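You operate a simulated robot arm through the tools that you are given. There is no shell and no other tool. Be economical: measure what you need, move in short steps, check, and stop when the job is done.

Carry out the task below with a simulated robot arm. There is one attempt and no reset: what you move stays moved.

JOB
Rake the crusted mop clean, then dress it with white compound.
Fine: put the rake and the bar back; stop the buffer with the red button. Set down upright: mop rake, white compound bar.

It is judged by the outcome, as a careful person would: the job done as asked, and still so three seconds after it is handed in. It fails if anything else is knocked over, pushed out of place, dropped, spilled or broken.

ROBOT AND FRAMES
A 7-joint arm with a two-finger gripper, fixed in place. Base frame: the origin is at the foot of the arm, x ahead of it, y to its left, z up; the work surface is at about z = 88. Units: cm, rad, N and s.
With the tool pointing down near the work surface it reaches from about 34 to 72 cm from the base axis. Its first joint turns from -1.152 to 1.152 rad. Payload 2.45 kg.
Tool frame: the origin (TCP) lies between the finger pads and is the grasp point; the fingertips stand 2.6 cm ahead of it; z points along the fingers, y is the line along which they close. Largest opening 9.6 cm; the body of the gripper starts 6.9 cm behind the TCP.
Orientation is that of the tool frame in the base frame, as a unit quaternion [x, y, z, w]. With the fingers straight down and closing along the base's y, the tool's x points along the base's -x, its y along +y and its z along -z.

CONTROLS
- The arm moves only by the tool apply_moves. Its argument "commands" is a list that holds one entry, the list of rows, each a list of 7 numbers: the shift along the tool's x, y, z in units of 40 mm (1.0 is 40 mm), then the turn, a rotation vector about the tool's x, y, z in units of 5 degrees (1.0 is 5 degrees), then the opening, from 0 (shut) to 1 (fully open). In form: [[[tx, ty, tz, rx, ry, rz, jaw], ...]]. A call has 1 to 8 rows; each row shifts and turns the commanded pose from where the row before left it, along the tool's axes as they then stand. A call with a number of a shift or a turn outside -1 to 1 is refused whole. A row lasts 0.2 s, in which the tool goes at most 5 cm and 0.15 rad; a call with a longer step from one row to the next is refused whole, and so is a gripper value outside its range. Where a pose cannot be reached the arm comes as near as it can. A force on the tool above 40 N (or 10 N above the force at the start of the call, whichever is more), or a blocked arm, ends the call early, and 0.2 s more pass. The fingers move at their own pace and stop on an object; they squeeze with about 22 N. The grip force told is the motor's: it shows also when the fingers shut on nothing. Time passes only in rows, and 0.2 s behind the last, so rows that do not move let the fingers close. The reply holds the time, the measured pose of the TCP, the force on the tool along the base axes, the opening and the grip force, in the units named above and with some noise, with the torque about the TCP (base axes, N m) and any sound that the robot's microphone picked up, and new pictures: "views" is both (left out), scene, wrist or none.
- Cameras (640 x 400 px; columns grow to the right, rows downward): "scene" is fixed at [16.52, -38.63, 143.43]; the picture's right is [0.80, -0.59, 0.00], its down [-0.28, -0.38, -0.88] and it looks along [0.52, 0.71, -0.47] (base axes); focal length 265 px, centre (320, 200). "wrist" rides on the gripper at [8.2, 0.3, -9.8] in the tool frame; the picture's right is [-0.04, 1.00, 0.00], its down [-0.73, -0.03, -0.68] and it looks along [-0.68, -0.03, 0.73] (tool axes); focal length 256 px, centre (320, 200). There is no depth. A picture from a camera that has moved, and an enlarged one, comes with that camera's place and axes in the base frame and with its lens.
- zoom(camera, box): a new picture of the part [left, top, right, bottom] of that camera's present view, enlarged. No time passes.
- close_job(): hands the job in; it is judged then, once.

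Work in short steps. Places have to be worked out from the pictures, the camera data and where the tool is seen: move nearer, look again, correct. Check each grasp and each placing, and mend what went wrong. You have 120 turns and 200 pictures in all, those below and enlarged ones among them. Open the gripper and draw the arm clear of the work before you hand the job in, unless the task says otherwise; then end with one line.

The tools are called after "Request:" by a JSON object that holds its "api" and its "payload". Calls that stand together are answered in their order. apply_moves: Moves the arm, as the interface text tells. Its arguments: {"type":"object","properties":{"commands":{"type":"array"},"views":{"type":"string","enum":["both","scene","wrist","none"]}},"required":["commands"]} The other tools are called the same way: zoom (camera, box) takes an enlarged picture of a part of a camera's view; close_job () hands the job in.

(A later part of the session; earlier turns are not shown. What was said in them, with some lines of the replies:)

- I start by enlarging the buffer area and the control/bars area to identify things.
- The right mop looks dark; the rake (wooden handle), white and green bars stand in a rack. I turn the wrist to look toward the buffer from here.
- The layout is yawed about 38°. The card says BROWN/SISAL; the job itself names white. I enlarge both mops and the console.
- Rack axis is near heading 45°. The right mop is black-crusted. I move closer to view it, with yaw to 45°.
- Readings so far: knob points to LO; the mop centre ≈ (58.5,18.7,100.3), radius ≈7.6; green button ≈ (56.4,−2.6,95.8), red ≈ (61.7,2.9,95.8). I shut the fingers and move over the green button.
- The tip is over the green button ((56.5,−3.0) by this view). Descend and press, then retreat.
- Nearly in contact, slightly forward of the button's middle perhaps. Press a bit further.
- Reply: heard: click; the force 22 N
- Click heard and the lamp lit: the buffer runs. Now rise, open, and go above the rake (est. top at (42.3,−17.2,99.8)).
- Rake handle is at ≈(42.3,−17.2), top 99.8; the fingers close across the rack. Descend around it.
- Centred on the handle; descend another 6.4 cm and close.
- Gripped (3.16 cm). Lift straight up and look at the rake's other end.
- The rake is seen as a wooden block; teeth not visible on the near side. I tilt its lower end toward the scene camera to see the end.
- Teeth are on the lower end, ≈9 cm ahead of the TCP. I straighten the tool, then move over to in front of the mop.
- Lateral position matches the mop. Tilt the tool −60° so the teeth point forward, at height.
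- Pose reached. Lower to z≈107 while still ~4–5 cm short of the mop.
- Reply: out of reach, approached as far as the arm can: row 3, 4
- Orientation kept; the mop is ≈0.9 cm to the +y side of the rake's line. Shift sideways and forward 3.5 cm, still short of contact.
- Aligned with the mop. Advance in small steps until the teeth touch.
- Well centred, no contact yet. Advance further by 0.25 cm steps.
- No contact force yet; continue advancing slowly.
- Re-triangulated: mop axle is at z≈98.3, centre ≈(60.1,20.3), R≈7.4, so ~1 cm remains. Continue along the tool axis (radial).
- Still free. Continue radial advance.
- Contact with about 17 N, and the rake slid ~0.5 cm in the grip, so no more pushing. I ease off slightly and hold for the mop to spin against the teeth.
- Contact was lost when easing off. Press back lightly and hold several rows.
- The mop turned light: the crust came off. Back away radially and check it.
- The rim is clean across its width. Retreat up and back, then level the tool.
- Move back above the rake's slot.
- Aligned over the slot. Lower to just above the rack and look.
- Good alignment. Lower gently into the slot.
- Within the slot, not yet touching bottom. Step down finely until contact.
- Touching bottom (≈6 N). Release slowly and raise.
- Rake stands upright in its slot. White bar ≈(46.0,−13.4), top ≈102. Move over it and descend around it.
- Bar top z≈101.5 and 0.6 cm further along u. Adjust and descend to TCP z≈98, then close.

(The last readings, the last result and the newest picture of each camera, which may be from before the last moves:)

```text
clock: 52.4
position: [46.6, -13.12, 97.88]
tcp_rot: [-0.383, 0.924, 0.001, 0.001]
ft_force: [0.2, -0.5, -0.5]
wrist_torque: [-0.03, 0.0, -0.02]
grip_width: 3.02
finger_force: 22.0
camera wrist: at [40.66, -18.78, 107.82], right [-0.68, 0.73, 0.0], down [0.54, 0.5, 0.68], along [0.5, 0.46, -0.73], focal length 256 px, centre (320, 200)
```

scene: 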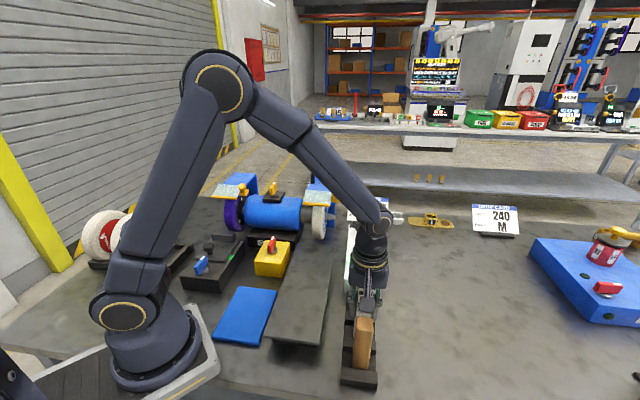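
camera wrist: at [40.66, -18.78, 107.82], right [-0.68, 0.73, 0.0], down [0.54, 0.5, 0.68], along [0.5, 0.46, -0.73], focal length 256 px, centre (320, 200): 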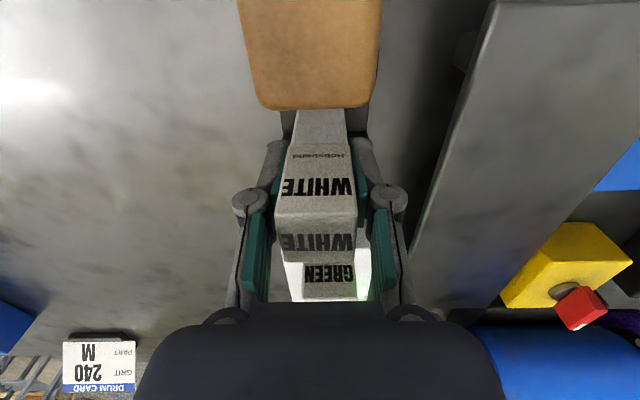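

White bar gripped (3.02 cm). Lift straight up.

Request:
{"api": "apply_moves", "payload": {"commands": [[[0, 0, -0.5, 0, 0, 0, 0], [0, 0, -0.8, 0, 0, 0, 0], [0, 0, -0.9, 0, 0, 0, 0], [0, 0, -0.9, 0, 0, 0, 0], [0, 0, -0.9, 0, 0, 0, 0], [0, 0, -0.9, 0, 0, 0, 0], [0, 0, -0.45, 0, 0, 0, 0], [0, 0, 0, 0, 0, 0, 0]]], "views": "both"}}

Request:
{"api": "zoom", "payload": {"camera": "scene", "box": [310, 180, 430, 390]}}

```text
clock: 54.2
position: [46.65, -13.4, 119.3]
tcp_rot: [-0.384, 0.923, 0.0, -0.001]
ft_force: [-0.9, 0.2, -0.9]
wrist_torque: [-0.03, -0.01, 0.02]
grip_width: 2.98
finger_force: 21.8
camera wrist: at [40.66, -18.97, 129.3], right [-0.68, 0.73, 0.0], down [0.54, 0.5, 0.68], along [0.5, 0.46, -0.73], focal length 256 px, centre (320, 200)
```

scene: 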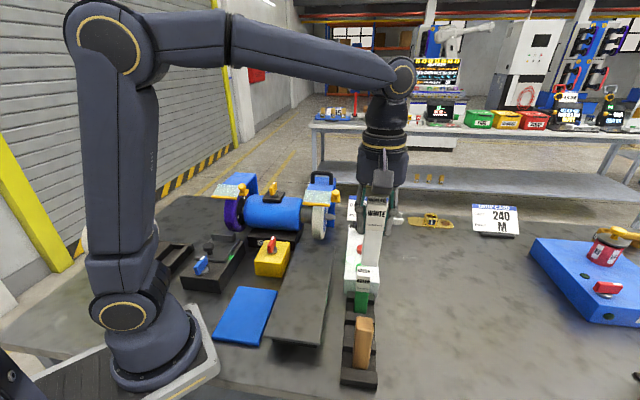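
wrist: 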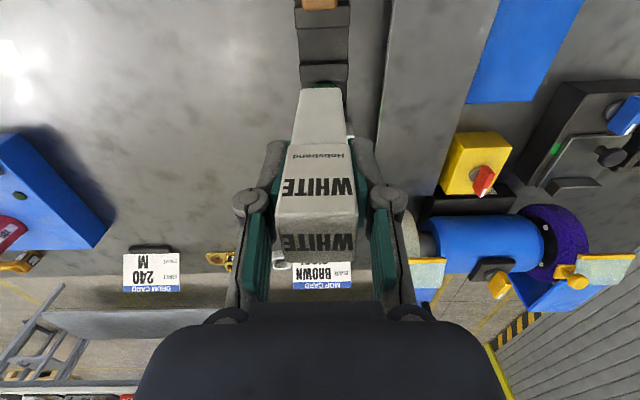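

```text
1.90 times, centred on (370, 285) of scene
camera zoom: at [16.52, -38.63, 143.43], right [0.8, -0.59, 0.0], down [-0.28, -0.38, -0.88], along [0.52, 0.71, -0.47], focal length 505 px, centre (225, 38)
```

zoom: 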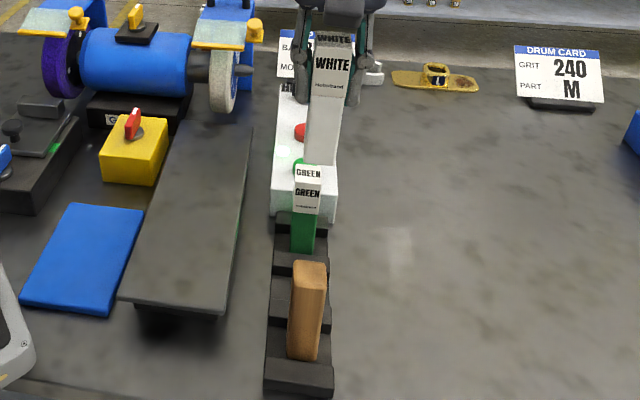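

Bar held well; the bare end is ≈9.4 cm below the TCP. Move to the staging place in front of the mop and tilt again.

Request:
{"api": "apply_moves", "payload": {"commands": [[[-0.4, 0.7, 0, 0, 0, 0, 0], [-0.4, 0.7, 0, 0, 0, 0, 0], [-0.4, 0.7, 0, 0, 0, 0, 0], [-0.4, 0.7, 0, 0, 0, 0, 0], [-0.4, 0.7, 0, 0, 0, 0, 0], [0, 0, 0, 0, -1, 0, 0], [0, 0, 0, 0, -1, 0, 0], [0, 0, 0, 0, -1, 0, 0]]], "views": "none"}}

Request:
{"api": "apply_moves", "payload": {"commands": [[[0, 0, 0, 0, -1, 0, 0], [0, 0, 0, 0, -1, 0, 0], [0, 0, 0, 0, -1, 0, 0], [0, 0, 0, 0, -1, 0, 0], [0, 0, 0, 0, -1, 0, 0], [0, 0, 0, 0, -1, 0, 0], [0, 0, 0, 0, -1, 0, 0], [0, 0, 0, 0, -1, 0, 0]]], "views": "none"}}

Request:
{"api": "apply_moves", "payload": {"commands": [[[0, 0, 0, 0, -1, 0, 0], [0, 0, 0, 0, 0, 0, 0]]], "views": "both"}}

```text
clock: 56.0
position: [42.22, 2.22, 119.24]
tcp_rot: [-0.38, 0.916, 0.05, 0.121]
ft_force: [-0.4, -0.2, -0.9]
wrist_torque: [0.0, -0.04, 0.01]
grip_width: 2.99
finger_force: 22.0
```

```text
clock: 57.8
position: [42.26, 2.33, 119.31]
tcp_rot: [-0.34, 0.819, 0.177, 0.428]
ft_force: [0.2, -0.1, -2.7]
wrist_torque: [0.0, 0.05, 0.0]
grip_width: 2.99
finger_force: 22.3
```

```text
clock: 58.4
position: [42.28, 2.04, 119.3]
tcp_rot: [-0.332, 0.799, 0.192, 0.462]
ft_force: [-0.2, 0.0, -1.1]
wrist_torque: [-0.02, 0.03, 0.03]
grip_width: 2.99
finger_force: 21.8
camera wrist: at [33.19, -6.49, 117.23], right [-0.69, 0.72, 0.03], down [-0.14, -0.18, 0.97], along [0.71, 0.67, 0.22], focal length 256 px, centre (320, 200)
```

scene: 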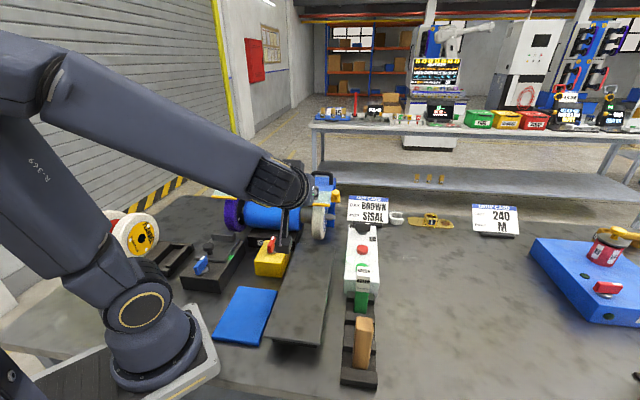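
wrist: 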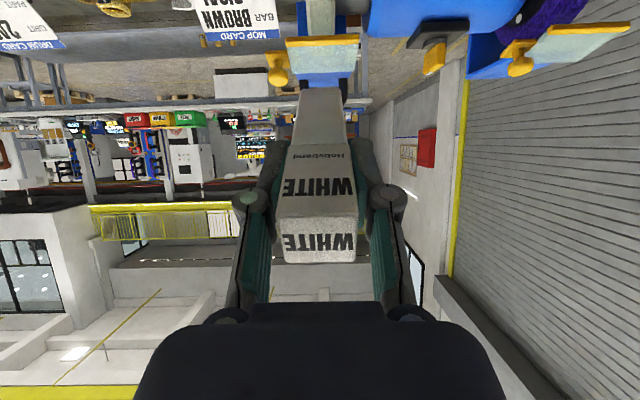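

Go forward a bit, lower, and approach to a few cm short of the mop.

Request:
{"api": "apply_moves", "payload": {"commands": [[[-0.25, 0.06, 0.433, 0, 0, 0, 0], [0.62, 0, 0.36, 0, 0, 0, 0], [0.62, 0, 0.36, 0, 0, 0, 0], [0.62, 0, 0.36, 0, 0, 0, 0], [0.62, 0, 0.36, 0, 0, 0, 0], [-0.22, 0, 0.38, 0, 0, 0, 0], [-0.22, 0, 0.38, 0, 0, 0, 0], [0, 0, 0, 0, 0, 0, 0]]], "views": "both"}}

Request:
{"api": "zoom", "payload": {"camera": "wrist", "box": [250, 0, 390, 130]}}

```text
clock: 60.2
position: [46.99, 5.73, 107.9]
tcp_rot: [-0.331, 0.8, 0.191, 0.462]
ft_force: [0.4, -0.2, -1.7]
wrist_torque: [-0.03, 0.07, 0.02]
grip_width: 3.03
finger_force: 22.4
out of reach, approached as far as the arm can: row 5
camera wrist: at [38.02, -2.81, 105.81], right [-0.69, 0.72, 0.04], down [-0.14, -0.18, 0.97], along [0.71, 0.67, 0.22], focal length 256 px, centre (320, 200)
```

scene: 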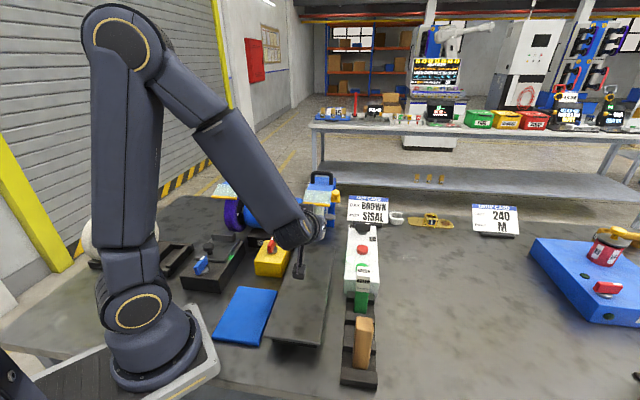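
wrist: 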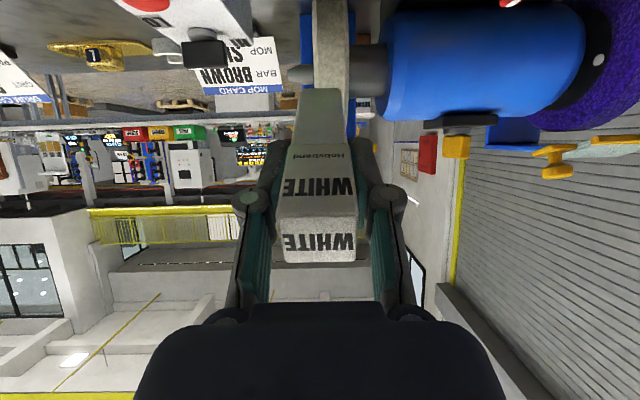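

```text
3.08 times, centred on (320, 65) of wrist
camera zoom: at [38.02, -2.81, 105.81], right [-0.69, 0.72, 0.04], down [-0.14, -0.18, 0.97], along [0.71, 0.67, 0.22], focal length 788 px, centre (320, 615)
```

zoom: 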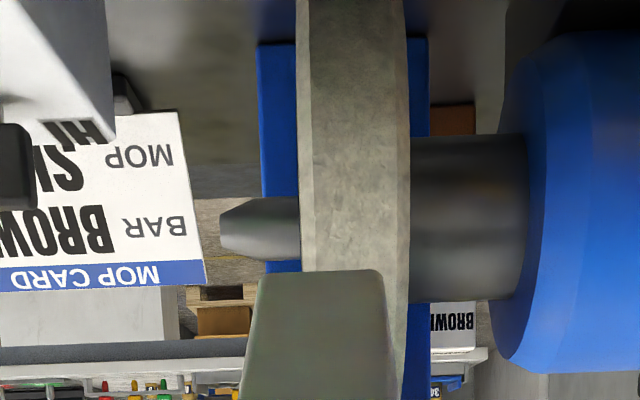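

Shift +y by 1 cm and advance to ~1.5 cm short of contact.

Request:
{"api": "apply_moves", "payload": {"commands": [[[-0.15, 0.13, 0.3, 0, 0, 0, 0], [-0.15, 0.12, 0.4, 0, 0, 0, 0], [0, 0, 0.25, 0, 0, 0, 0], [0, 0, 0, 0, 0, 0, 0]]], "views": "wrist"}}

Request:
{"api": "zoom", "payload": {"camera": "wrist", "box": [250, 0, 390, 130]}}

```text
clock: 61.2
position: [48.86, 9.46, 106.97]
tcp_rot: [-0.333, 0.8, 0.192, 0.461]
ft_force: [0.2, 0.2, -2.0]
wrist_torque: [0.0, 0.02, 0.02]
grip_width: 2.97
finger_force: 21.9
camera wrist: at [39.84, 0.71, 104.99], right [-0.69, 0.72, 0.03], down [-0.14, -0.18, 0.97], along [0.71, 0.67, 0.22], focal length 256 px, centre (320, 200)
```

wrist: 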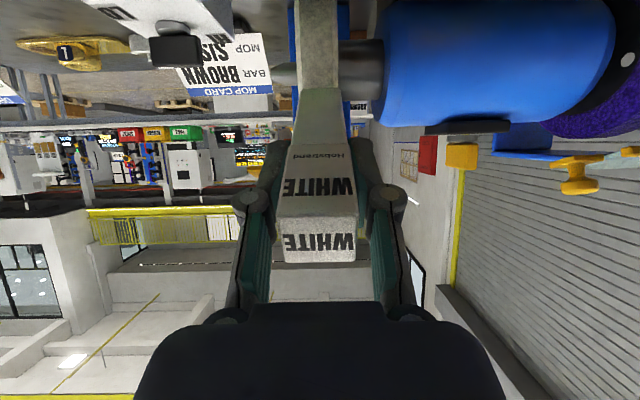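

```text
3.08 times, centred on (320, 65) of wrist
camera zoom: at [39.84, 0.71, 104.99], right [-0.69, 0.72, 0.03], down [-0.14, -0.18, 0.97], along [0.71, 0.67, 0.22], focal length 788 px, centre (320, 615)
```

zoom: 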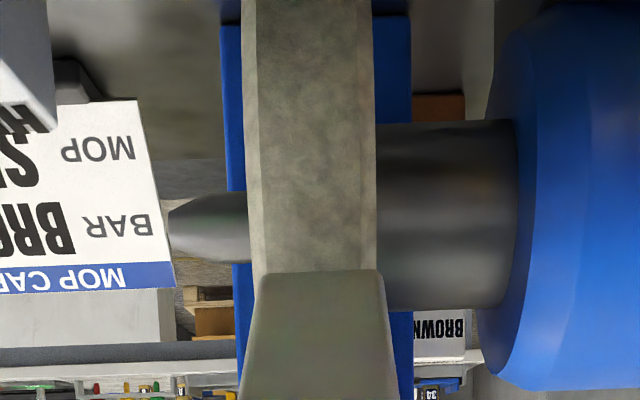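

Nearly there; small −y correction and fine radial steps till contact.

Request:
{"api": "apply_moves", "payload": {"commands": [[[0, -0.06, 0.08, 0, 0, 0, 0], [0, 0, 0.08, 0, 0, 0, 0], [0, 0, 0.06, 0, 0, 0, 0], [0, 0, 0, 0, 0, 0, 0]]], "views": "none"}}

Request:
{"api": "apply_moves", "payload": {"commands": [[[0, 0, 0.05, 0, 0, 0, 0], [0, 0, 0, 0, 0, 0, 0]]], "views": "none"}}

Request:
{"api": "apply_moves", "payload": {"commands": [[[0, 0, 0.04, 0, 0, 0, 0], [0, 0, 0, 0, 0, 0, 0]]], "views": "wrist"}}

```text
clock: 62.2
position: [49.62, 9.89, 106.68]
tcp_rot: [-0.332, 0.801, 0.191, 0.461]
ft_force: [0.5, 0.8, -2.7]
wrist_torque: [-0.08, 0.04, -0.03]
grip_width: 3.02
finger_force: 22.3
```

```text
clock: 62.8
position: [49.61, 9.87, 106.59]
tcp_rot: [-0.332, 0.8, 0.192, 0.462]
ft_force: [0.1, 0.5, -1.0]
wrist_torque: [-0.02, 0.02, 0.02]
grip_width: 3.02
finger_force: 22.4
```

```text
clock: 63.4
position: [49.88, 10.06, 106.48]
tcp_rot: [-0.331, 0.8, 0.191, 0.462]
ft_force: [0.6, -0.1, -1.9]
wrist_torque: [-0.03, 0.04, -0.03]
grip_width: 3.02
finger_force: 22.2
camera wrist: at [40.73, 1.39, 104.45], right [-0.69, 0.72, 0.03], down [-0.14, -0.18, 0.97], along [0.71, 0.67, 0.22], focal length 256 px, centre (320, 200)
```

wrist: 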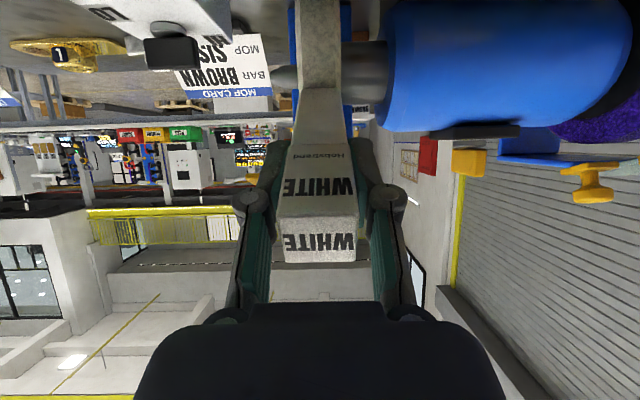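

Request:
{"api": "apply_moves", "payload": {"commands": [[[0, 0, 0.04, 0, 0, 0, 0], [0, 0, 0, 0, 0, 0, 0]]], "views": "none"}}

Request:
{"api": "apply_moves", "payload": {"commands": [[[0, 0, 0.03, 0, 0, 0, 0], [0, 0, 0, 0, 0, 0, 0]]], "views": "none"}}

Request:
{"api": "apply_moves", "payload": {"commands": [[[0, 0, 0.03, 0, 0, 0, 0], [0, 0, 0, 0, 0, 0, 0]]], "views": "wrist"}}

```text
clock: 64.0
position: [49.84, 10.16, 106.45]
tcp_rot: [-0.331, 0.8, 0.191, 0.462]
ft_force: [0.5, 0.0, -2.3]
wrist_torque: [-0.01, 0.06, 0.0]
grip_width: 2.98
finger_force: 22.0
```

```text
clock: 64.6
position: [49.88, 10.18, 106.39]
tcp_rot: [-0.331, 0.8, 0.191, 0.462]
ft_force: [-4.4, -4.3, 2.7]
wrist_torque: [-0.12, 0.07, -0.09]
grip_width: 2.97
finger_force: 21.9
```

```text
clock: 65.2
position: [49.96, 10.27, 106.43]
tcp_rot: [-0.332, 0.8, 0.192, 0.462]
ft_force: [-10.7, -10.9, 10.4]
wrist_torque: [-0.09, 0.05, 0.02]
grip_width: 3.01
finger_force: 22.3
camera wrist: at [40.83, 1.52, 104.3], right [-0.69, 0.72, 0.03], down [-0.14, -0.18, 0.97], along [0.71, 0.67, 0.22], focal length 256 px, centre (320, 200)
```

wrist: 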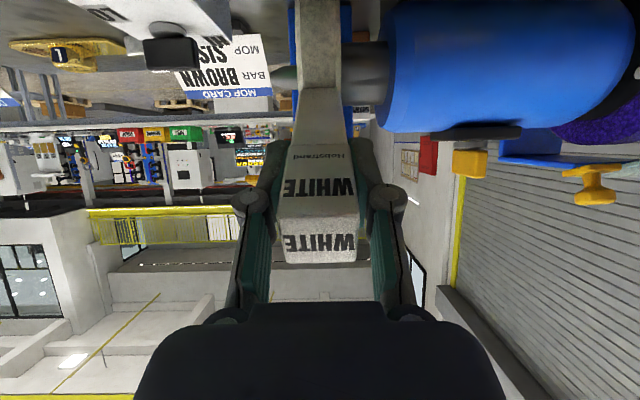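

In contact at ~17 N; ease slightly and hold for about 1.5 s, watching the mop.

Request:
{"api": "apply_moves", "payload": {"commands": [[[0, 0, -0.01, 0, 0, 0, 0], [0, 0, 0, 0, 0, 0, 0], [0, 0, 0, 0, 0, 0, 0], [0, 0, 0, 0, 0, 0, 0], [0, 0, 0, 0, 0, 0, 0]]], "views": "wrist"}}

Request:
{"api": "zoom", "payload": {"camera": "wrist", "box": [250, 0, 390, 130]}}

```text
clock: 66.4
position: [49.84, 10.29, 106.31]
tcp_rot: [-0.331, 0.8, 0.191, 0.462]
ft_force: [-9.0, -11.7, 10.5]
wrist_torque: [-0.07, 0.06, -0.07]
grip_width: 2.98
finger_force: 22.2
camera wrist: at [40.84, 1.58, 104.3], right [-0.69, 0.72, 0.03], down [-0.14, -0.18, 0.97], along [0.71, 0.67, 0.22], focal length 256 px, centre (320, 200)
```

wrist: 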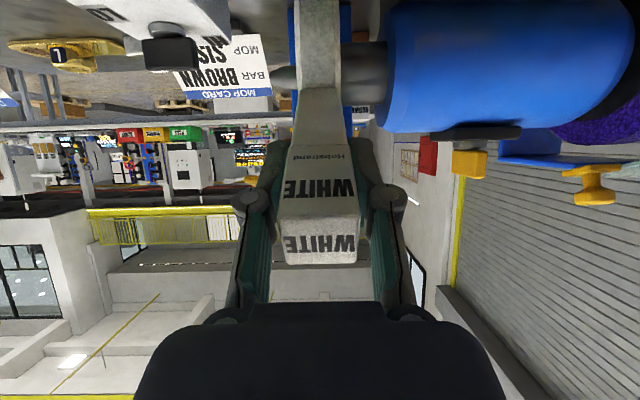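

```text
3.08 times, centred on (320, 65) of wrist
camera zoom: at [40.84, 1.58, 104.3], right [-0.69, 0.72, 0.03], down [-0.14, -0.18, 0.97], along [0.71, 0.67, 0.22], focal length 788 px, centre (320, 615)
```

zoom: 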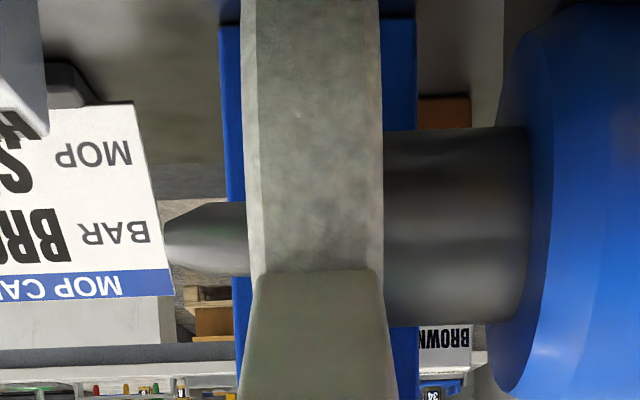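

The mop seems to be paling (beige → whitish). Hold a moment longer, then back off and inspect.

Request:
{"api": "apply_moves", "payload": {"commands": [[[0, 0, 0, 0, 0, 0, 0], [0, 0, 0, 0, 0, 0, 0], [0, 0, 0, 0, 0, 0, 0], [0, 0, 0, 0, 0, 0, 0]]], "views": "scene"}}

Request:
{"api": "zoom", "payload": {"camera": "scene", "box": [290, 180, 360, 250]}}

Request:
{"api": "apply_moves", "payload": {"commands": [[[0, 0, -0.2, 0, 0, 0, 0], [0, 0, -0.4, 0, 0, 0, 0], [0, 0, -0.6, 0, 0, 0, 0], [0, 0, 0, 0, 0, 0, 0]]], "views": "wrist"}}

Request:
{"api": "zoom", "payload": {"camera": "wrist", "box": [250, 0, 390, 110]}}

```text
clock: 67.4
position: [49.87, 10.26, 106.35]
tcp_rot: [-0.331, 0.8, 0.191, 0.462]
ft_force: [-9.3, -10.2, 9.5]
wrist_torque: [-0.07, 0.04, -0.03]
grip_width: 2.98
finger_force: 22.1
```

scene: 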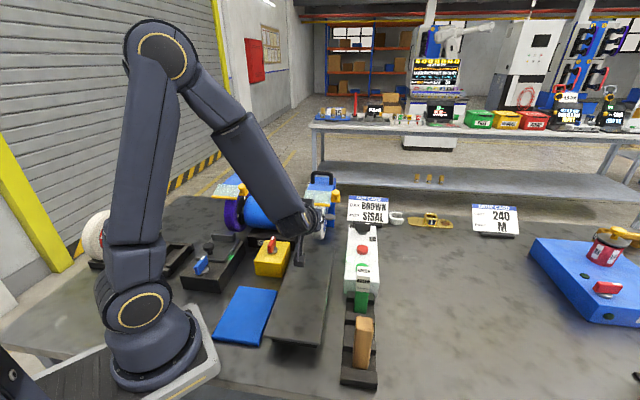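

```text
5.71 times, centred on (325, 215) of scene
camera zoom: at [16.47, -38.67, 143.42], right [0.8, -0.59, 0.0], down [-0.28, -0.38, -0.88], along [0.52, 0.71, -0.47], focal length 1515 px, centre (291, 114)
```

zoom: 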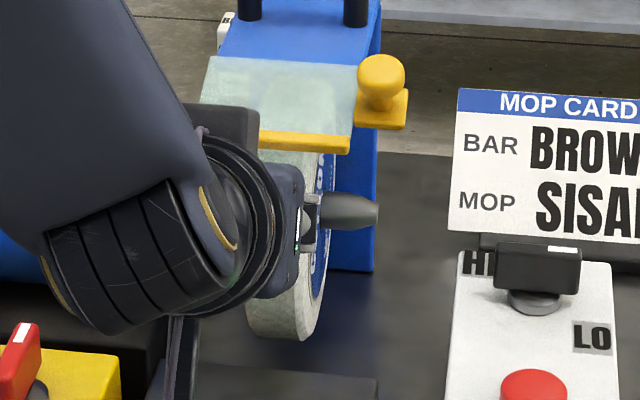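

```text
clock: 68.4
position: [47.07, 7.22, 108.86]
tcp_rot: [-0.333, 0.8, 0.192, 0.461]
ft_force: [0.0, 0.0, -2.2]
wrist_torque: [0.0, 0.04, 0.0]
grip_width: 2.99
finger_force: 21.8
camera wrist: at [38.06, -1.47, 106.81], right [-0.69, 0.72, 0.03], down [-0.14, -0.18, 0.97], along [0.71, 0.67, 0.22], focal length 256 px, centre (320, 200)
```

wrist: 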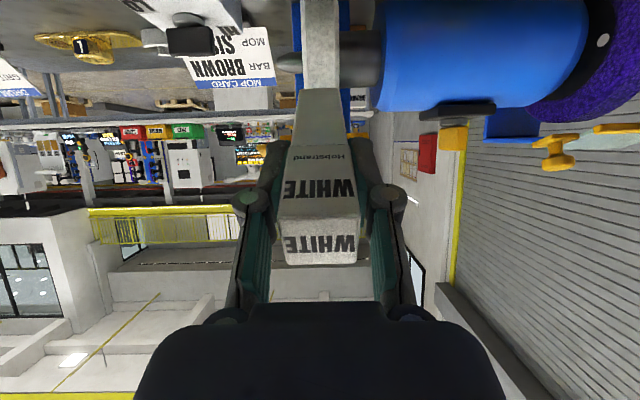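

```text
3.64 times, centred on (320, 55) of wrist
camera zoom: at [38.06, -1.47, 106.81], right [-0.69, 0.72, 0.03], down [-0.14, -0.18, 0.97], along [0.71, 0.67, 0.22], focal length 931 px, centre (320, 727)
```

zoom: 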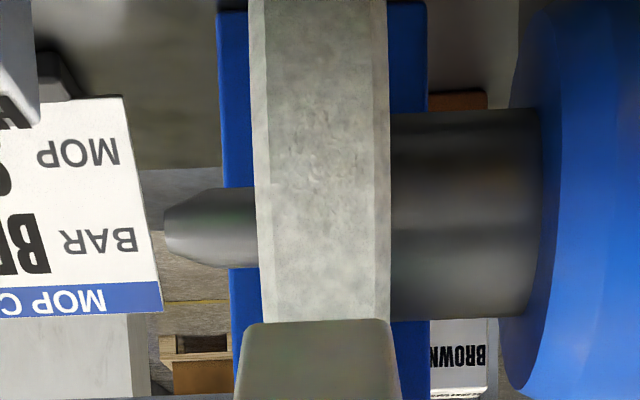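

The mop has turned from beige to whitish all over: compound taken. Retreat up/back and level the tool.

Request:
{"api": "apply_moves", "payload": {"commands": [[[-0.5, 0, -0.54, 0, 0, 0, 0], [-0.6, 0, -0.54, 0, 0, 0, 0], [-0.6, 0, -0.54, 0, 0, 0, 0], [-0.6, 0, -0.45, 0, 0, 0, 0], [0, 0, 0, 0, 1, 0, 0], [0, 0, 0, 0, 1, 0, 0], [0, 0, 0, 0, 1, 0, 0], [0, 0, 0, 0, 1, 0, 0]]], "views": "none"}}

Request:
{"api": "apply_moves", "payload": {"commands": [[[0, 0, 0, 0, 1, 0, 0], [0, 0, 0, 0, 1, 0, 0], [0, 0, 0, 0, 1, 0, 0], [0, 0, 0, 0, 1, 0, 0], [0, 0, 0, 0, 1, 0, 0], [0, 0, 0, 0, 1, 0, 0], [0, 0, 0, 0, 1, 0, 0], [0, 0, 0, 0, 1, 0, 0]]], "views": "scene"}}

Request:
{"api": "zoom", "payload": {"camera": "scene", "box": [200, 160, 360, 260]}}

```text
clock: 70.2
position: [45.35, 5.46, 120.8]
tcp_rot: [-0.361, 0.868, 0.131, 0.315]
ft_force: [-0.3, 0.6, -1.8]
wrist_torque: [-0.02, 0.05, 0.04]
grip_width: 3.0
finger_force: 22.4
```

```text
clock: 72.0
position: [45.36, 5.47, 120.93]
tcp_rot: [-0.383, 0.924, 0.0, -0.001]
ft_force: [0.6, 0.0, -2.3]
wrist_torque: [0.01, 0.0, 0.03]
grip_width: 2.98
finger_force: 21.6
```

scene: 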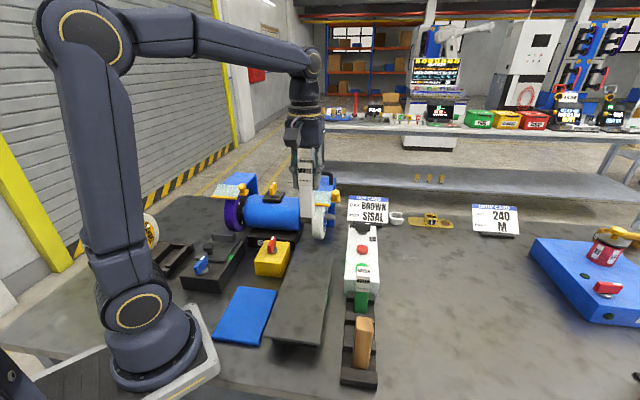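

```text
4.00 times, centred on (280, 210) of scene
camera zoom: at [16.52, -38.63, 143.43], right [0.8, -0.59, 0.0], down [-0.28, -0.38, -0.88], along [0.52, 0.71, -0.47], focal length 1061 px, centre (480, 160)
```

zoom: 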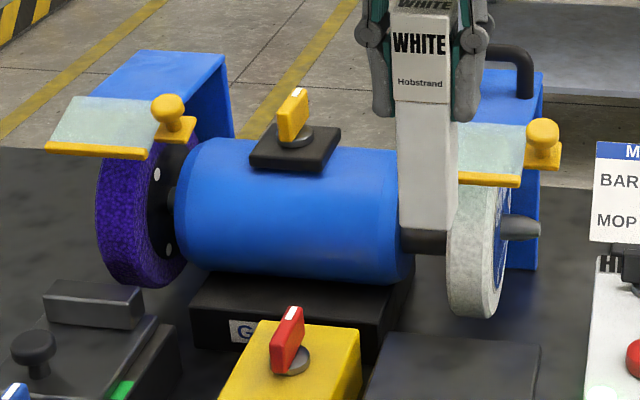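

The mop is evenly white. Return above the bar's slot.

Request:
{"api": "apply_moves", "payload": {"commands": [[[0.515, -0.588, 0, 0, 0, 0, 0], [0.515, -0.588, 0, 0, 0, 0, 0], [0.515, -0.588, 0, 0, 0, 0, 0], [0.515, -0.588, 0, 0, 0, 0, 0], [0.515, -0.588, 0, 0, 0, 0, 0], [0.515, -0.588, 0, 0, 0, 0, 0], [0, 0, 0.5, 0, 0, 0, 0], [0, 0, 0, 0, 0, 0, 0]]], "views": "both"}}

Request:
{"api": "zoom", "payload": {"camera": "wrist", "box": [250, 0, 390, 130]}}

```text
clock: 73.8
position: [46.59, -13.36, 118.86]
tcp_rot: [-0.383, 0.924, 0.0, 0.0]
ft_force: [-1.1, -0.6, -1.9]
wrist_torque: [-0.03, 0.04, 0.05]
grip_width: 2.99
finger_force: 21.5
camera wrist: at [40.67, -18.93, 128.88], right [-0.68, 0.73, 0.0], down [0.54, 0.5, 0.68], along [0.5, 0.46, -0.73], focal length 256 px, centre (320, 200)
```

scene: 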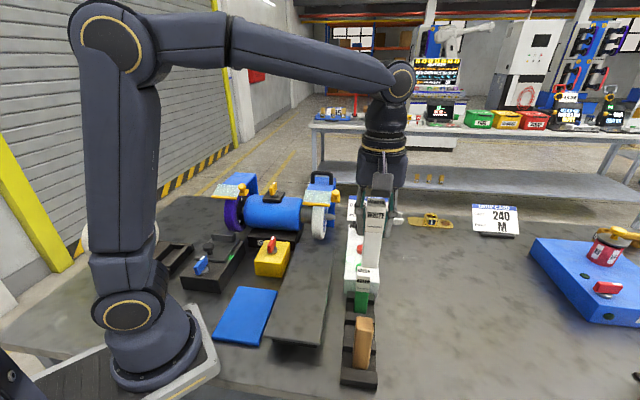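
wrist: 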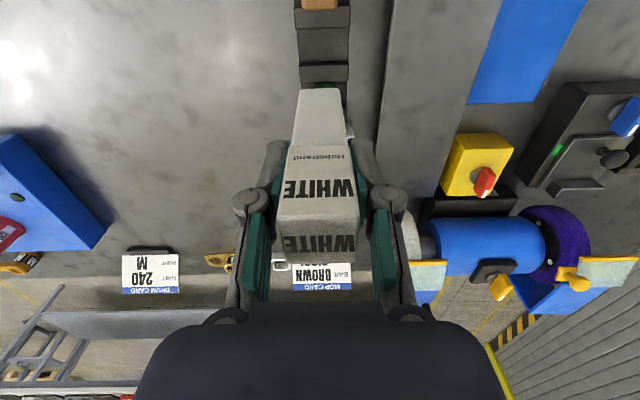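

```text
3.08 times, centred on (320, 65) of wrist
camera zoom: at [40.67, -18.93, 128.88], right [-0.68, 0.73, 0.0], down [0.54, 0.5, 0.68], along [0.5, 0.46, -0.73], focal length 788 px, centre (320, 615)
```

zoom: 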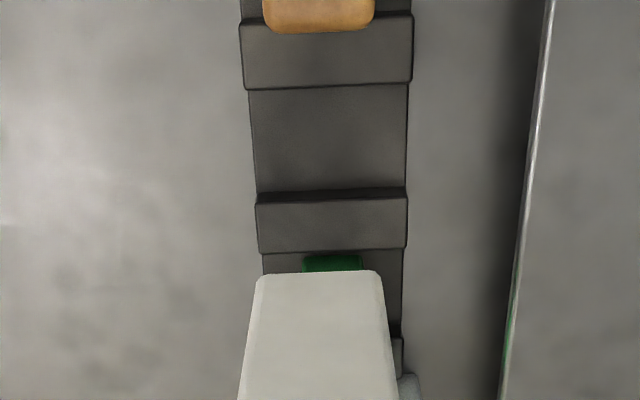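

Aligned with the lift-off position. Lower to just above the slot.

Request:
{"api": "apply_moves", "payload": {"commands": [[[0, 0, 0.9, 0, 0, 0, 0], [0, 0, 0.9, 0, 0, 0, 0], [0, 0, 0.9, 0, 0, 0, 0], [0, 0, 0.9, 0, 0, 0, 0], [0, 0, 0.6, 0, 0, 0, 0], [0, 0, 0, 0, 0, 0, 0]]], "views": "both"}}

Request:
{"api": "zoom", "payload": {"camera": "wrist", "box": [250, 0, 390, 130]}}

Request:
{"api": "zoom", "payload": {"camera": "scene", "box": [320, 260, 400, 370]}}

```text
clock: 75.2
position: [46.58, -13.45, 102.03]
tcp_rot: [-0.383, 0.924, 0.0, -0.001]
ft_force: [0.6, 0.1, -1.0]
wrist_torque: [-0.02, 0.0, 0.02]
grip_width: 2.99
finger_force: 21.8
camera wrist: at [40.65, -18.91, 112.02], right [-0.68, 0.73, 0.0], down [0.54, 0.5, 0.68], along [0.5, 0.46, -0.73], focal length 256 px, centre (320, 200)
```

scene: 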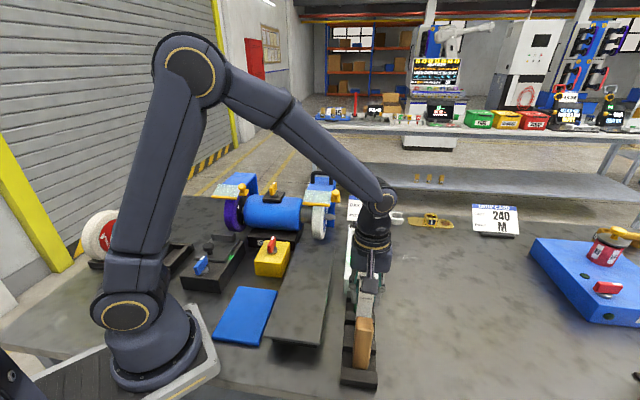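
wrist: 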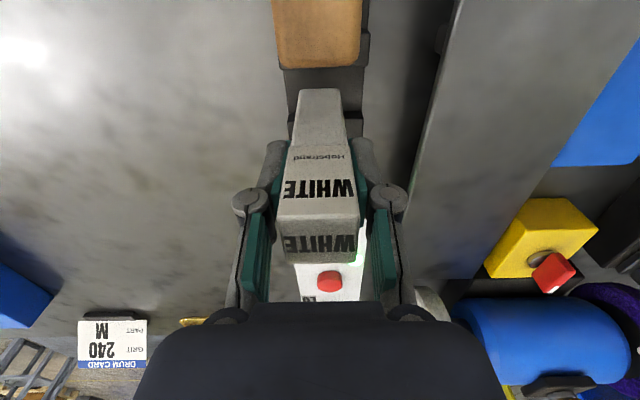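

```text
3.08 times, centred on (320, 65) of wrist
camera zoom: at [40.65, -18.91, 112.02], right [-0.68, 0.73, 0.0], down [0.54, 0.5, 0.68], along [0.5, 0.46, -0.73], focal length 788 px, centre (320, 615)
```

zoom: 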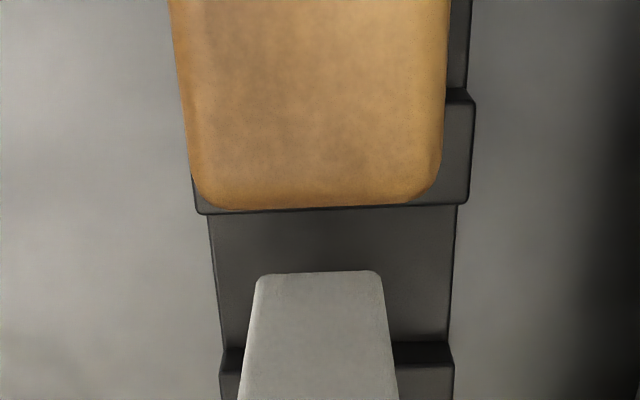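

```text
3.64 times, centred on (360, 315) of scene
camera zoom: at [16.52, -38.63, 143.43], right [0.8, -0.59, 0.0], down [-0.28, -0.38, -0.88], along [0.52, 0.71, -0.47], focal length 964 px, centre (174, -218)
```

zoom: 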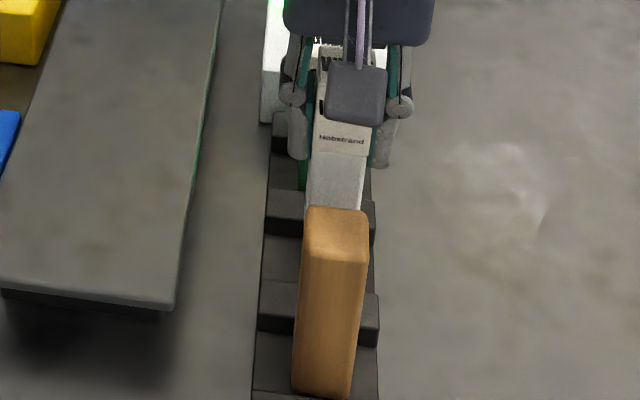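

Over the slot between the ridges. Lower gently.

Request:
{"api": "apply_moves", "payload": {"commands": [[[-0.02, 0, 0.4, 0, 0, 0, 0], [0, 0, 0.35, 0, 0, 0, 0], [0, 0, 0.18, 0, 0, 0, 0], [0, 0, 0.03, 0, 0, 0, 0], [0, 0, 0, 0, 0, 0, 0]]], "views": "none"}}

Request:
{"api": "apply_moves", "payload": {"commands": [[[0, 0, 0.03, 0, 0, 0, 0], [0, 0, 0, 0, 0, 0, 0]]], "views": "wrist"}}

```text
clock: 76.4
position: [46.69, -13.43, 98.29]
tcp_rot: [-0.383, 0.924, 0.001, 0.0]
ft_force: [0.0, -0.3, -1.8]
wrist_torque: [-0.01, 0.01, -0.01]
grip_width: 2.95
finger_force: 21.6
```

```text
clock: 77.0
position: [46.59, -13.39, 98.23]
tcp_rot: [-0.383, 0.924, 0.0, 0.0]
ft_force: [0.8, 0.2, -2.5]
wrist_torque: [0.04, -0.01, -0.02]
grip_width: 3.0
finger_force: 21.5
camera wrist: at [40.69, -18.94, 108.13], right [-0.68, 0.73, 0.0], down [0.54, 0.5, 0.68], along [0.5, 0.46, -0.73], focal length 256 px, centre (320, 200)
```

wrist: 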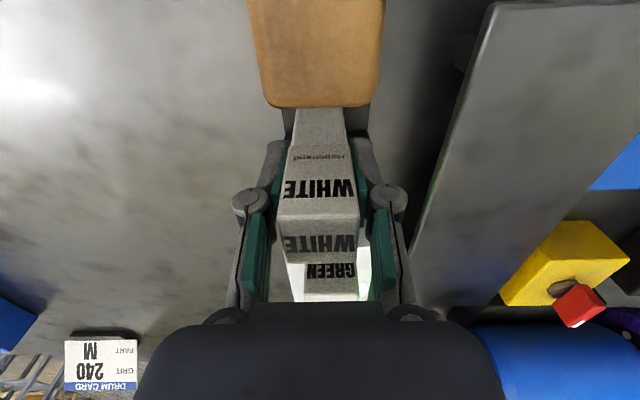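

Request:
{"api": "apply_moves", "payload": {"commands": [[[0, 0, 0.04, 0, 0, 0, 0], [0, 0, 0.02, 0, 0, 0, 0], [0, 0, 0, 0, 0, 0, 0]]], "views": "none"}}

Request:
{"api": "apply_moves", "payload": {"commands": [[[0, 0, 0.03, 0, 0, 0, 0], [0, 0, 0, 0, 0, 0, 0]]], "views": "none"}}

Request:
{"api": "apply_moves", "payload": {"commands": [[[0, 0, 0.03, 0, 0, 0, 0], [0, 0, 0, 0, 0, 0, 0]]], "views": "none"}}

```text
clock: 77.8
position: [46.51, -13.2, 98.01]
tcp_rot: [-0.383, 0.924, 0.0, 0.0]
ft_force: [0.3, 0.2, -1.2]
wrist_torque: [0.0, 0.0, 0.0]
grip_width: 3.0
finger_force: 22.0
```

```text
clock: 78.4
position: [46.65, -13.24, 97.67]
tcp_rot: [-0.383, 0.924, 0.0, 0.0]
ft_force: [-1.3, -0.2, 3.3]
wrist_torque: [-0.01, 0.0, 0.01]
grip_width: 3.0
finger_force: 22.3
```

```text
clock: 79.0
position: [46.67, -13.17, 97.68]
tcp_rot: [-0.383, 0.924, -0.001, 0.001]
ft_force: [-3.2, 0.0, 18.6]
wrist_torque: [0.07, 0.1, 0.03]
grip_width: 3.01
finger_force: 22.0
```

Seated (ease the 19 N push first), then open and rise.

Request:
{"api": "apply_moves", "payload": {"commands": [[[0, 0, -0.03, 0, 0, 0, 0], [0, 0, 0, 0, 0, 0, 0.4], [0, 0, 0, 0, 0, 0, 0.5], [0, 0, 0, 0, 0, 0, 0.6], [0, 0, -0.4, 0, 0, 0, 0.6], [0, 0, -0.9, 0, 0, 0, 0.6], [0, 0, -0.9, 0, 0, 0, 0.6], [0, 0, -0.9, 0, 0, 0, 0.6]]], "views": "both"}}

Request:
{"api": "zoom", "payload": {"camera": "scene", "box": [310, 230, 410, 390]}}

```text
clock: 80.8
position: [46.54, -13.47, 110.45]
tcp_rot: [-0.384, 0.923, 0.001, 0.0]
ft_force: [0.2, 0.2, -0.4]
wrist_torque: [-0.04, 0.02, 0.01]
grip_width: 5.78
finger_force: 0.2
camera wrist: at [40.75, -18.95, 120.32], right [-0.68, 0.73, 0.0], down [0.54, 0.5, 0.68], along [0.5, 0.46, -0.73], focal length 256 px, centre (320, 200)
```

scene: 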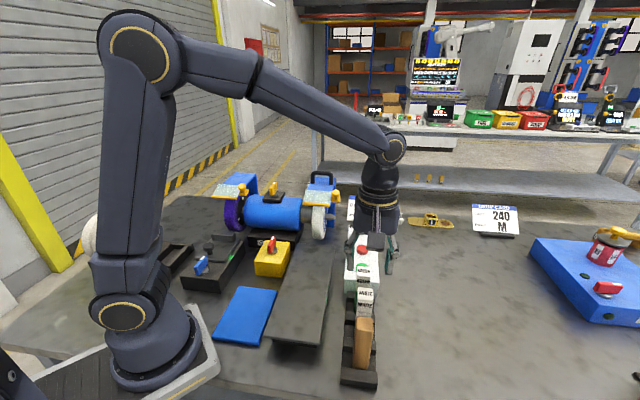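
wrist: 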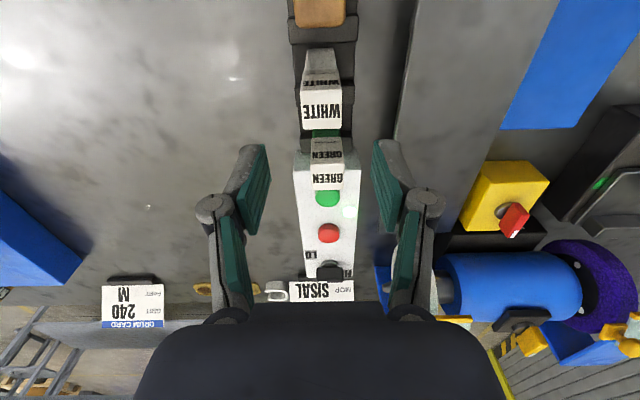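

```text
2.50 times, centred on (360, 310) of scene
camera zoom: at [16.52, -38.63, 143.43], right [0.8, -0.59, 0.0], down [-0.28, -0.38, -0.88], along [0.52, 0.71, -0.47], focal length 663 px, centre (220, -75)
```

zoom: 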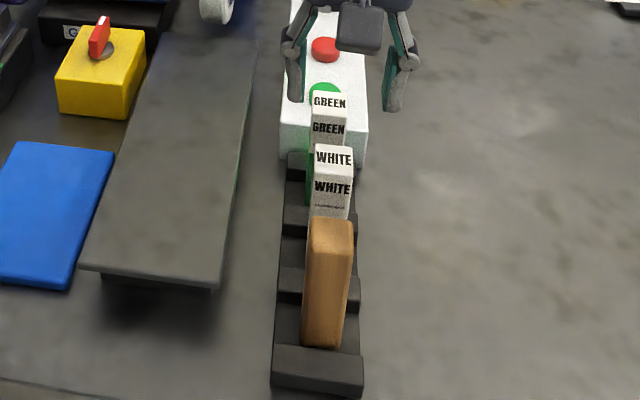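

Both stand upright. Now shut the fingers and go above the red button (≈(61.7,2.4)).

Request:
{"api": "apply_moves", "payload": {"commands": [[[-0.6, 0.02, -0.5, 0, 0, 0, 0], [-1, 0.02, 0, 0, 0, 0, 0], [-1, 0.02, 0, 0, 0, 0, 0], [-1, 0.02, 0, 0, 0, 0, 0], [-1, 0.02, 0, 0, 0, 0, 0], [-0.85, 0.02, 0, 0, 0, 0, 0], [0, 0, 0.6, 0, 0, 0, 0], [0, 0, 0, 0, 0, 0, 0]]], "views": "wrist"}}

```text
clock: 82.6
position: [61.74, 2.43, 109.56]
tcp_rot: [-0.382, 0.924, 0.0, 0.0]
ft_force: [0.5, 0.1, 0.2]
wrist_torque: [0.0, 0.02, -0.03]
grip_width: 0.0
finger_force: 21.6
camera wrist: at [55.84, -3.06, 119.53], right [-0.68, 0.73, 0.0], down [0.54, 0.5, 0.68], along [0.5, 0.46, -0.73], focal length 256 px, centre (320, 200)
```

wrist: 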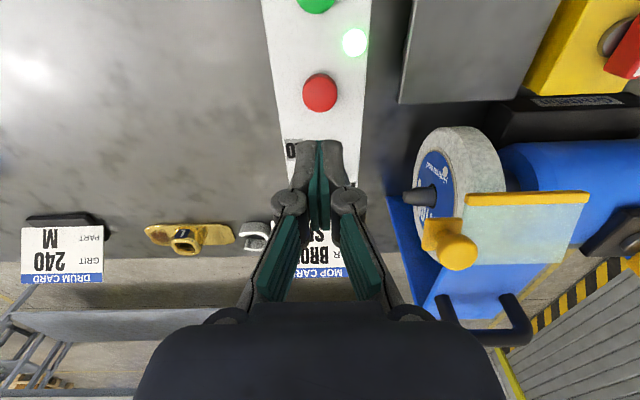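

Lined up laterally, ~0.5 cm short along u. Correct and descend to just above the button, then press.

Request:
{"api": "apply_moves", "payload": {"commands": [[[-0.11, 0, 0.9, 0, 0, 0, 0], [0, 0, 0.9, 0, 0, 0, 0], [0, 0, 0.6, 0, 0, 0, 0], [0, 0, 0.3, 0, 0, 0, 0], [0, 0, 0.12, 0, 0, 0, 0], [0, 0, 0.12, 0, 0, 0, 0], [0, 0, 0.1, 0, 0, 0, 0], [0, 0, 0, 0, 0, 0, 0]]], "views": "wrist"}}

```text
clock: 84.4
position: [61.8, 2.83, 97.54]
tcp_rot: [-0.382, 0.924, 0.0, 0.0]
ft_force: [-0.2, -0.2, 0.0]
wrist_torque: [0.01, -0.01, -0.01]
grip_width: 0.01
finger_force: 22.3
camera wrist: at [56.04, -2.75, 107.48], right [-0.68, 0.73, 0.0], down [0.54, 0.5, 0.68], along [0.5, 0.46, -0.73], focal length 256 px, centre (320, 200)
```

wrist: 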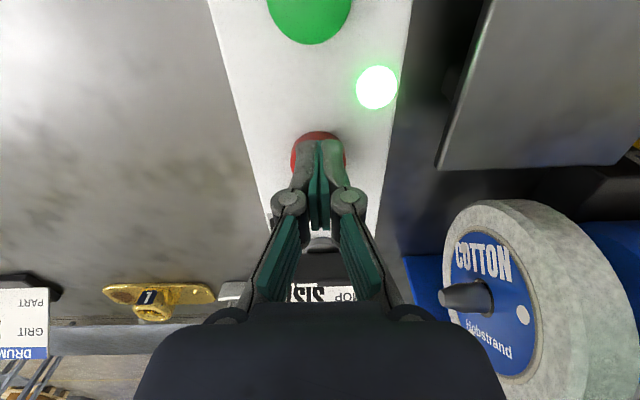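

Request:
{"api": "apply_moves", "payload": {"commands": [[[0, 0, 0.1, 0, 0, 0, 0], [0, 0, 0.1, 0, 0, 0, 0], [0, 0, 0.06, 0, 0, 0, 0], [0, 0, 0, 0, 0, 0, 0]]], "views": "wrist"}}

```text
clock: 85.4
position: [62.04, 2.83, 96.78]
tcp_rot: [-0.384, 0.924, 0.0, 0.001]
ft_force: [-9.1, 0.0, 28.4]
wrist_torque: [0.1, 0.06, 0.07]
grip_width: 0.57
finger_force: 29.2
heard: click
camera wrist: at [56.05, -2.72, 106.71], right [-0.68, 0.73, 0.0], down [0.54, 0.5, 0.68], along [0.5, 0.46, -0.73], focal length 256 px, centre (320, 200)
```

wrist: 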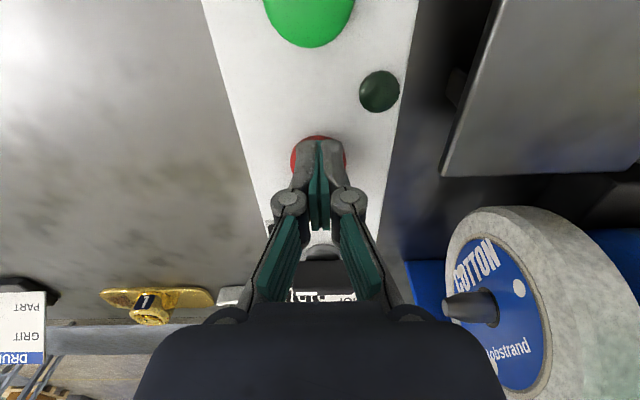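

Click, lamp out: buffer stopped. Rise, open the gripper and draw back clear over free space.

Request:
{"api": "apply_moves", "payload": {"commands": [[[0, 0, -0.5, 0, 0, 0, 0], [0, 0, -1, 0, 0, 0, 0], [0, 0, -1, 0, 0, 0, 0], [0, 0, -1, 0, 0, 0, 0.4], [0, 0, -1, 0, 0, 0, 1], [0.8, 0, -0.6, 0, 0, 0, 1], [0.9, 0, -0.4, 0, 0, 0, 1], [0.9, 0, -0.4, 0, 0, 0, 1]]], "views": "none"}}

Request:
{"api": "apply_moves", "payload": {"commands": [[[0.9, 0, 0, 0, 0, 0, 1], [0.9, 0, 0, 0, 0, 0, 1], [0.9, 0, 0, 0, 0, 0, 1], [0, 0, 0, 0, 0, 0, 1], [0, 0, 0, 0, 0, 0, 1]]], "views": "both"}}

Request:
{"api": "zoom", "payload": {"camera": "scene", "box": [200, 160, 420, 390]}}

Request:
{"api": "zoom", "payload": {"camera": "wrist", "box": [220, 0, 440, 200]}}

```text
clock: 87.2
position: [55.06, -4.3, 120.35]
tcp_rot: [-0.383, 0.924, 0.0, 0.0]
ft_force: [-0.1, 0.0, 0.2]
wrist_torque: [0.01, -0.02, 0.0]
grip_width: 9.57
finger_force: 0.1
```

```text
clock: 88.4
position: [47.06, -11.96, 120.05]
tcp_rot: [-0.382, 0.924, 0.0, 0.0]
ft_force: [0.3, 0.2, 0.4]
wrist_torque: [0.01, 0.04, 0.01]
grip_width: 9.61
finger_force: 0.2
camera wrist: at [41.2, -17.51, 130.01], right [-0.68, 0.73, 0.0], down [0.54, 0.5, 0.68], along [0.5, 0.46, -0.73], focal length 256 px, centre (320, 200)
```

scene: 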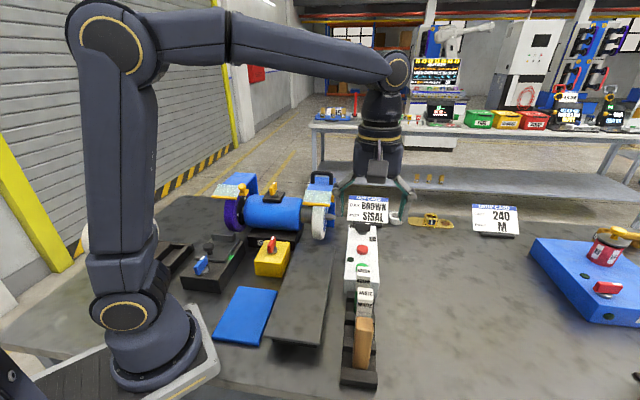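
wrist: 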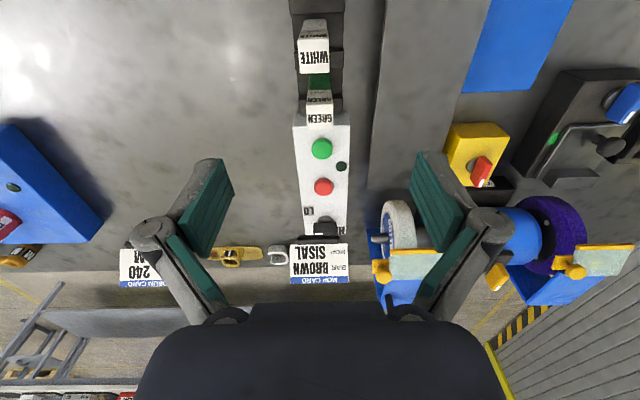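

```text
1.74 times, centred on (310, 275) of scene
camera zoom: at [16.52, -38.63, 143.43], right [0.8, -0.59, 0.0], down [-0.28, -0.38, -0.88], along [0.52, 0.71, -0.47], focal length 461 px, centre (337, 70)
```

zoom: 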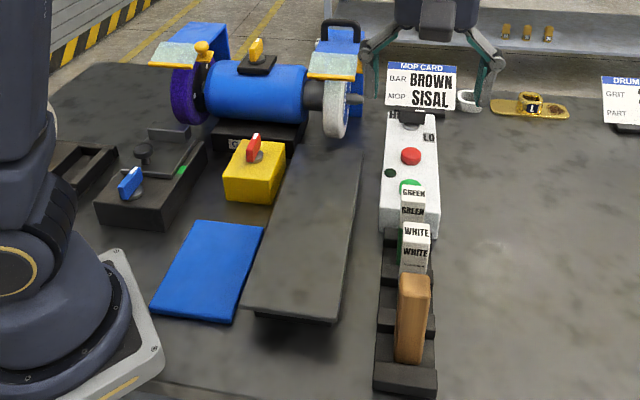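

```text
2.00 times, centred on (330, 100) of wrist
camera zoom: at [41.2, -17.51, 130.01], right [-0.68, 0.73, 0.0], down [0.54, 0.5, 0.68], along [0.5, 0.46, -0.73], focal length 512 px, centre (300, 400)
```

zoom: 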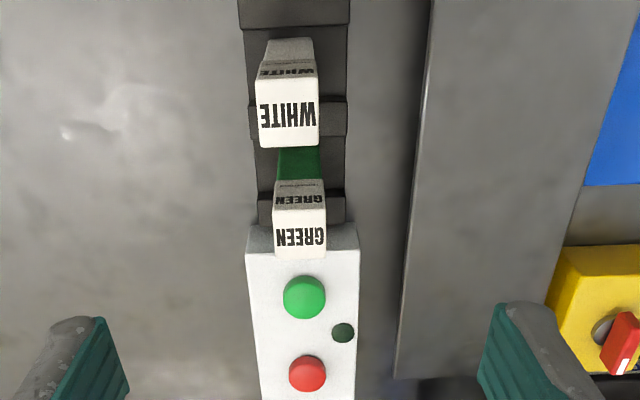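

Everything is in place: the mop is clean and white, the rake and bar are upright in their slots, the lamp is out, and the gripper is open and clear. I'm handing in the job.

Request:
{"api": "close_job", "payload": {}}

```text
The job is handed in.
```

The crusted mop is raked clean and dressed with white compound, the rake and white bar stand upright in their slots, and the buffer is stopped with the red button.
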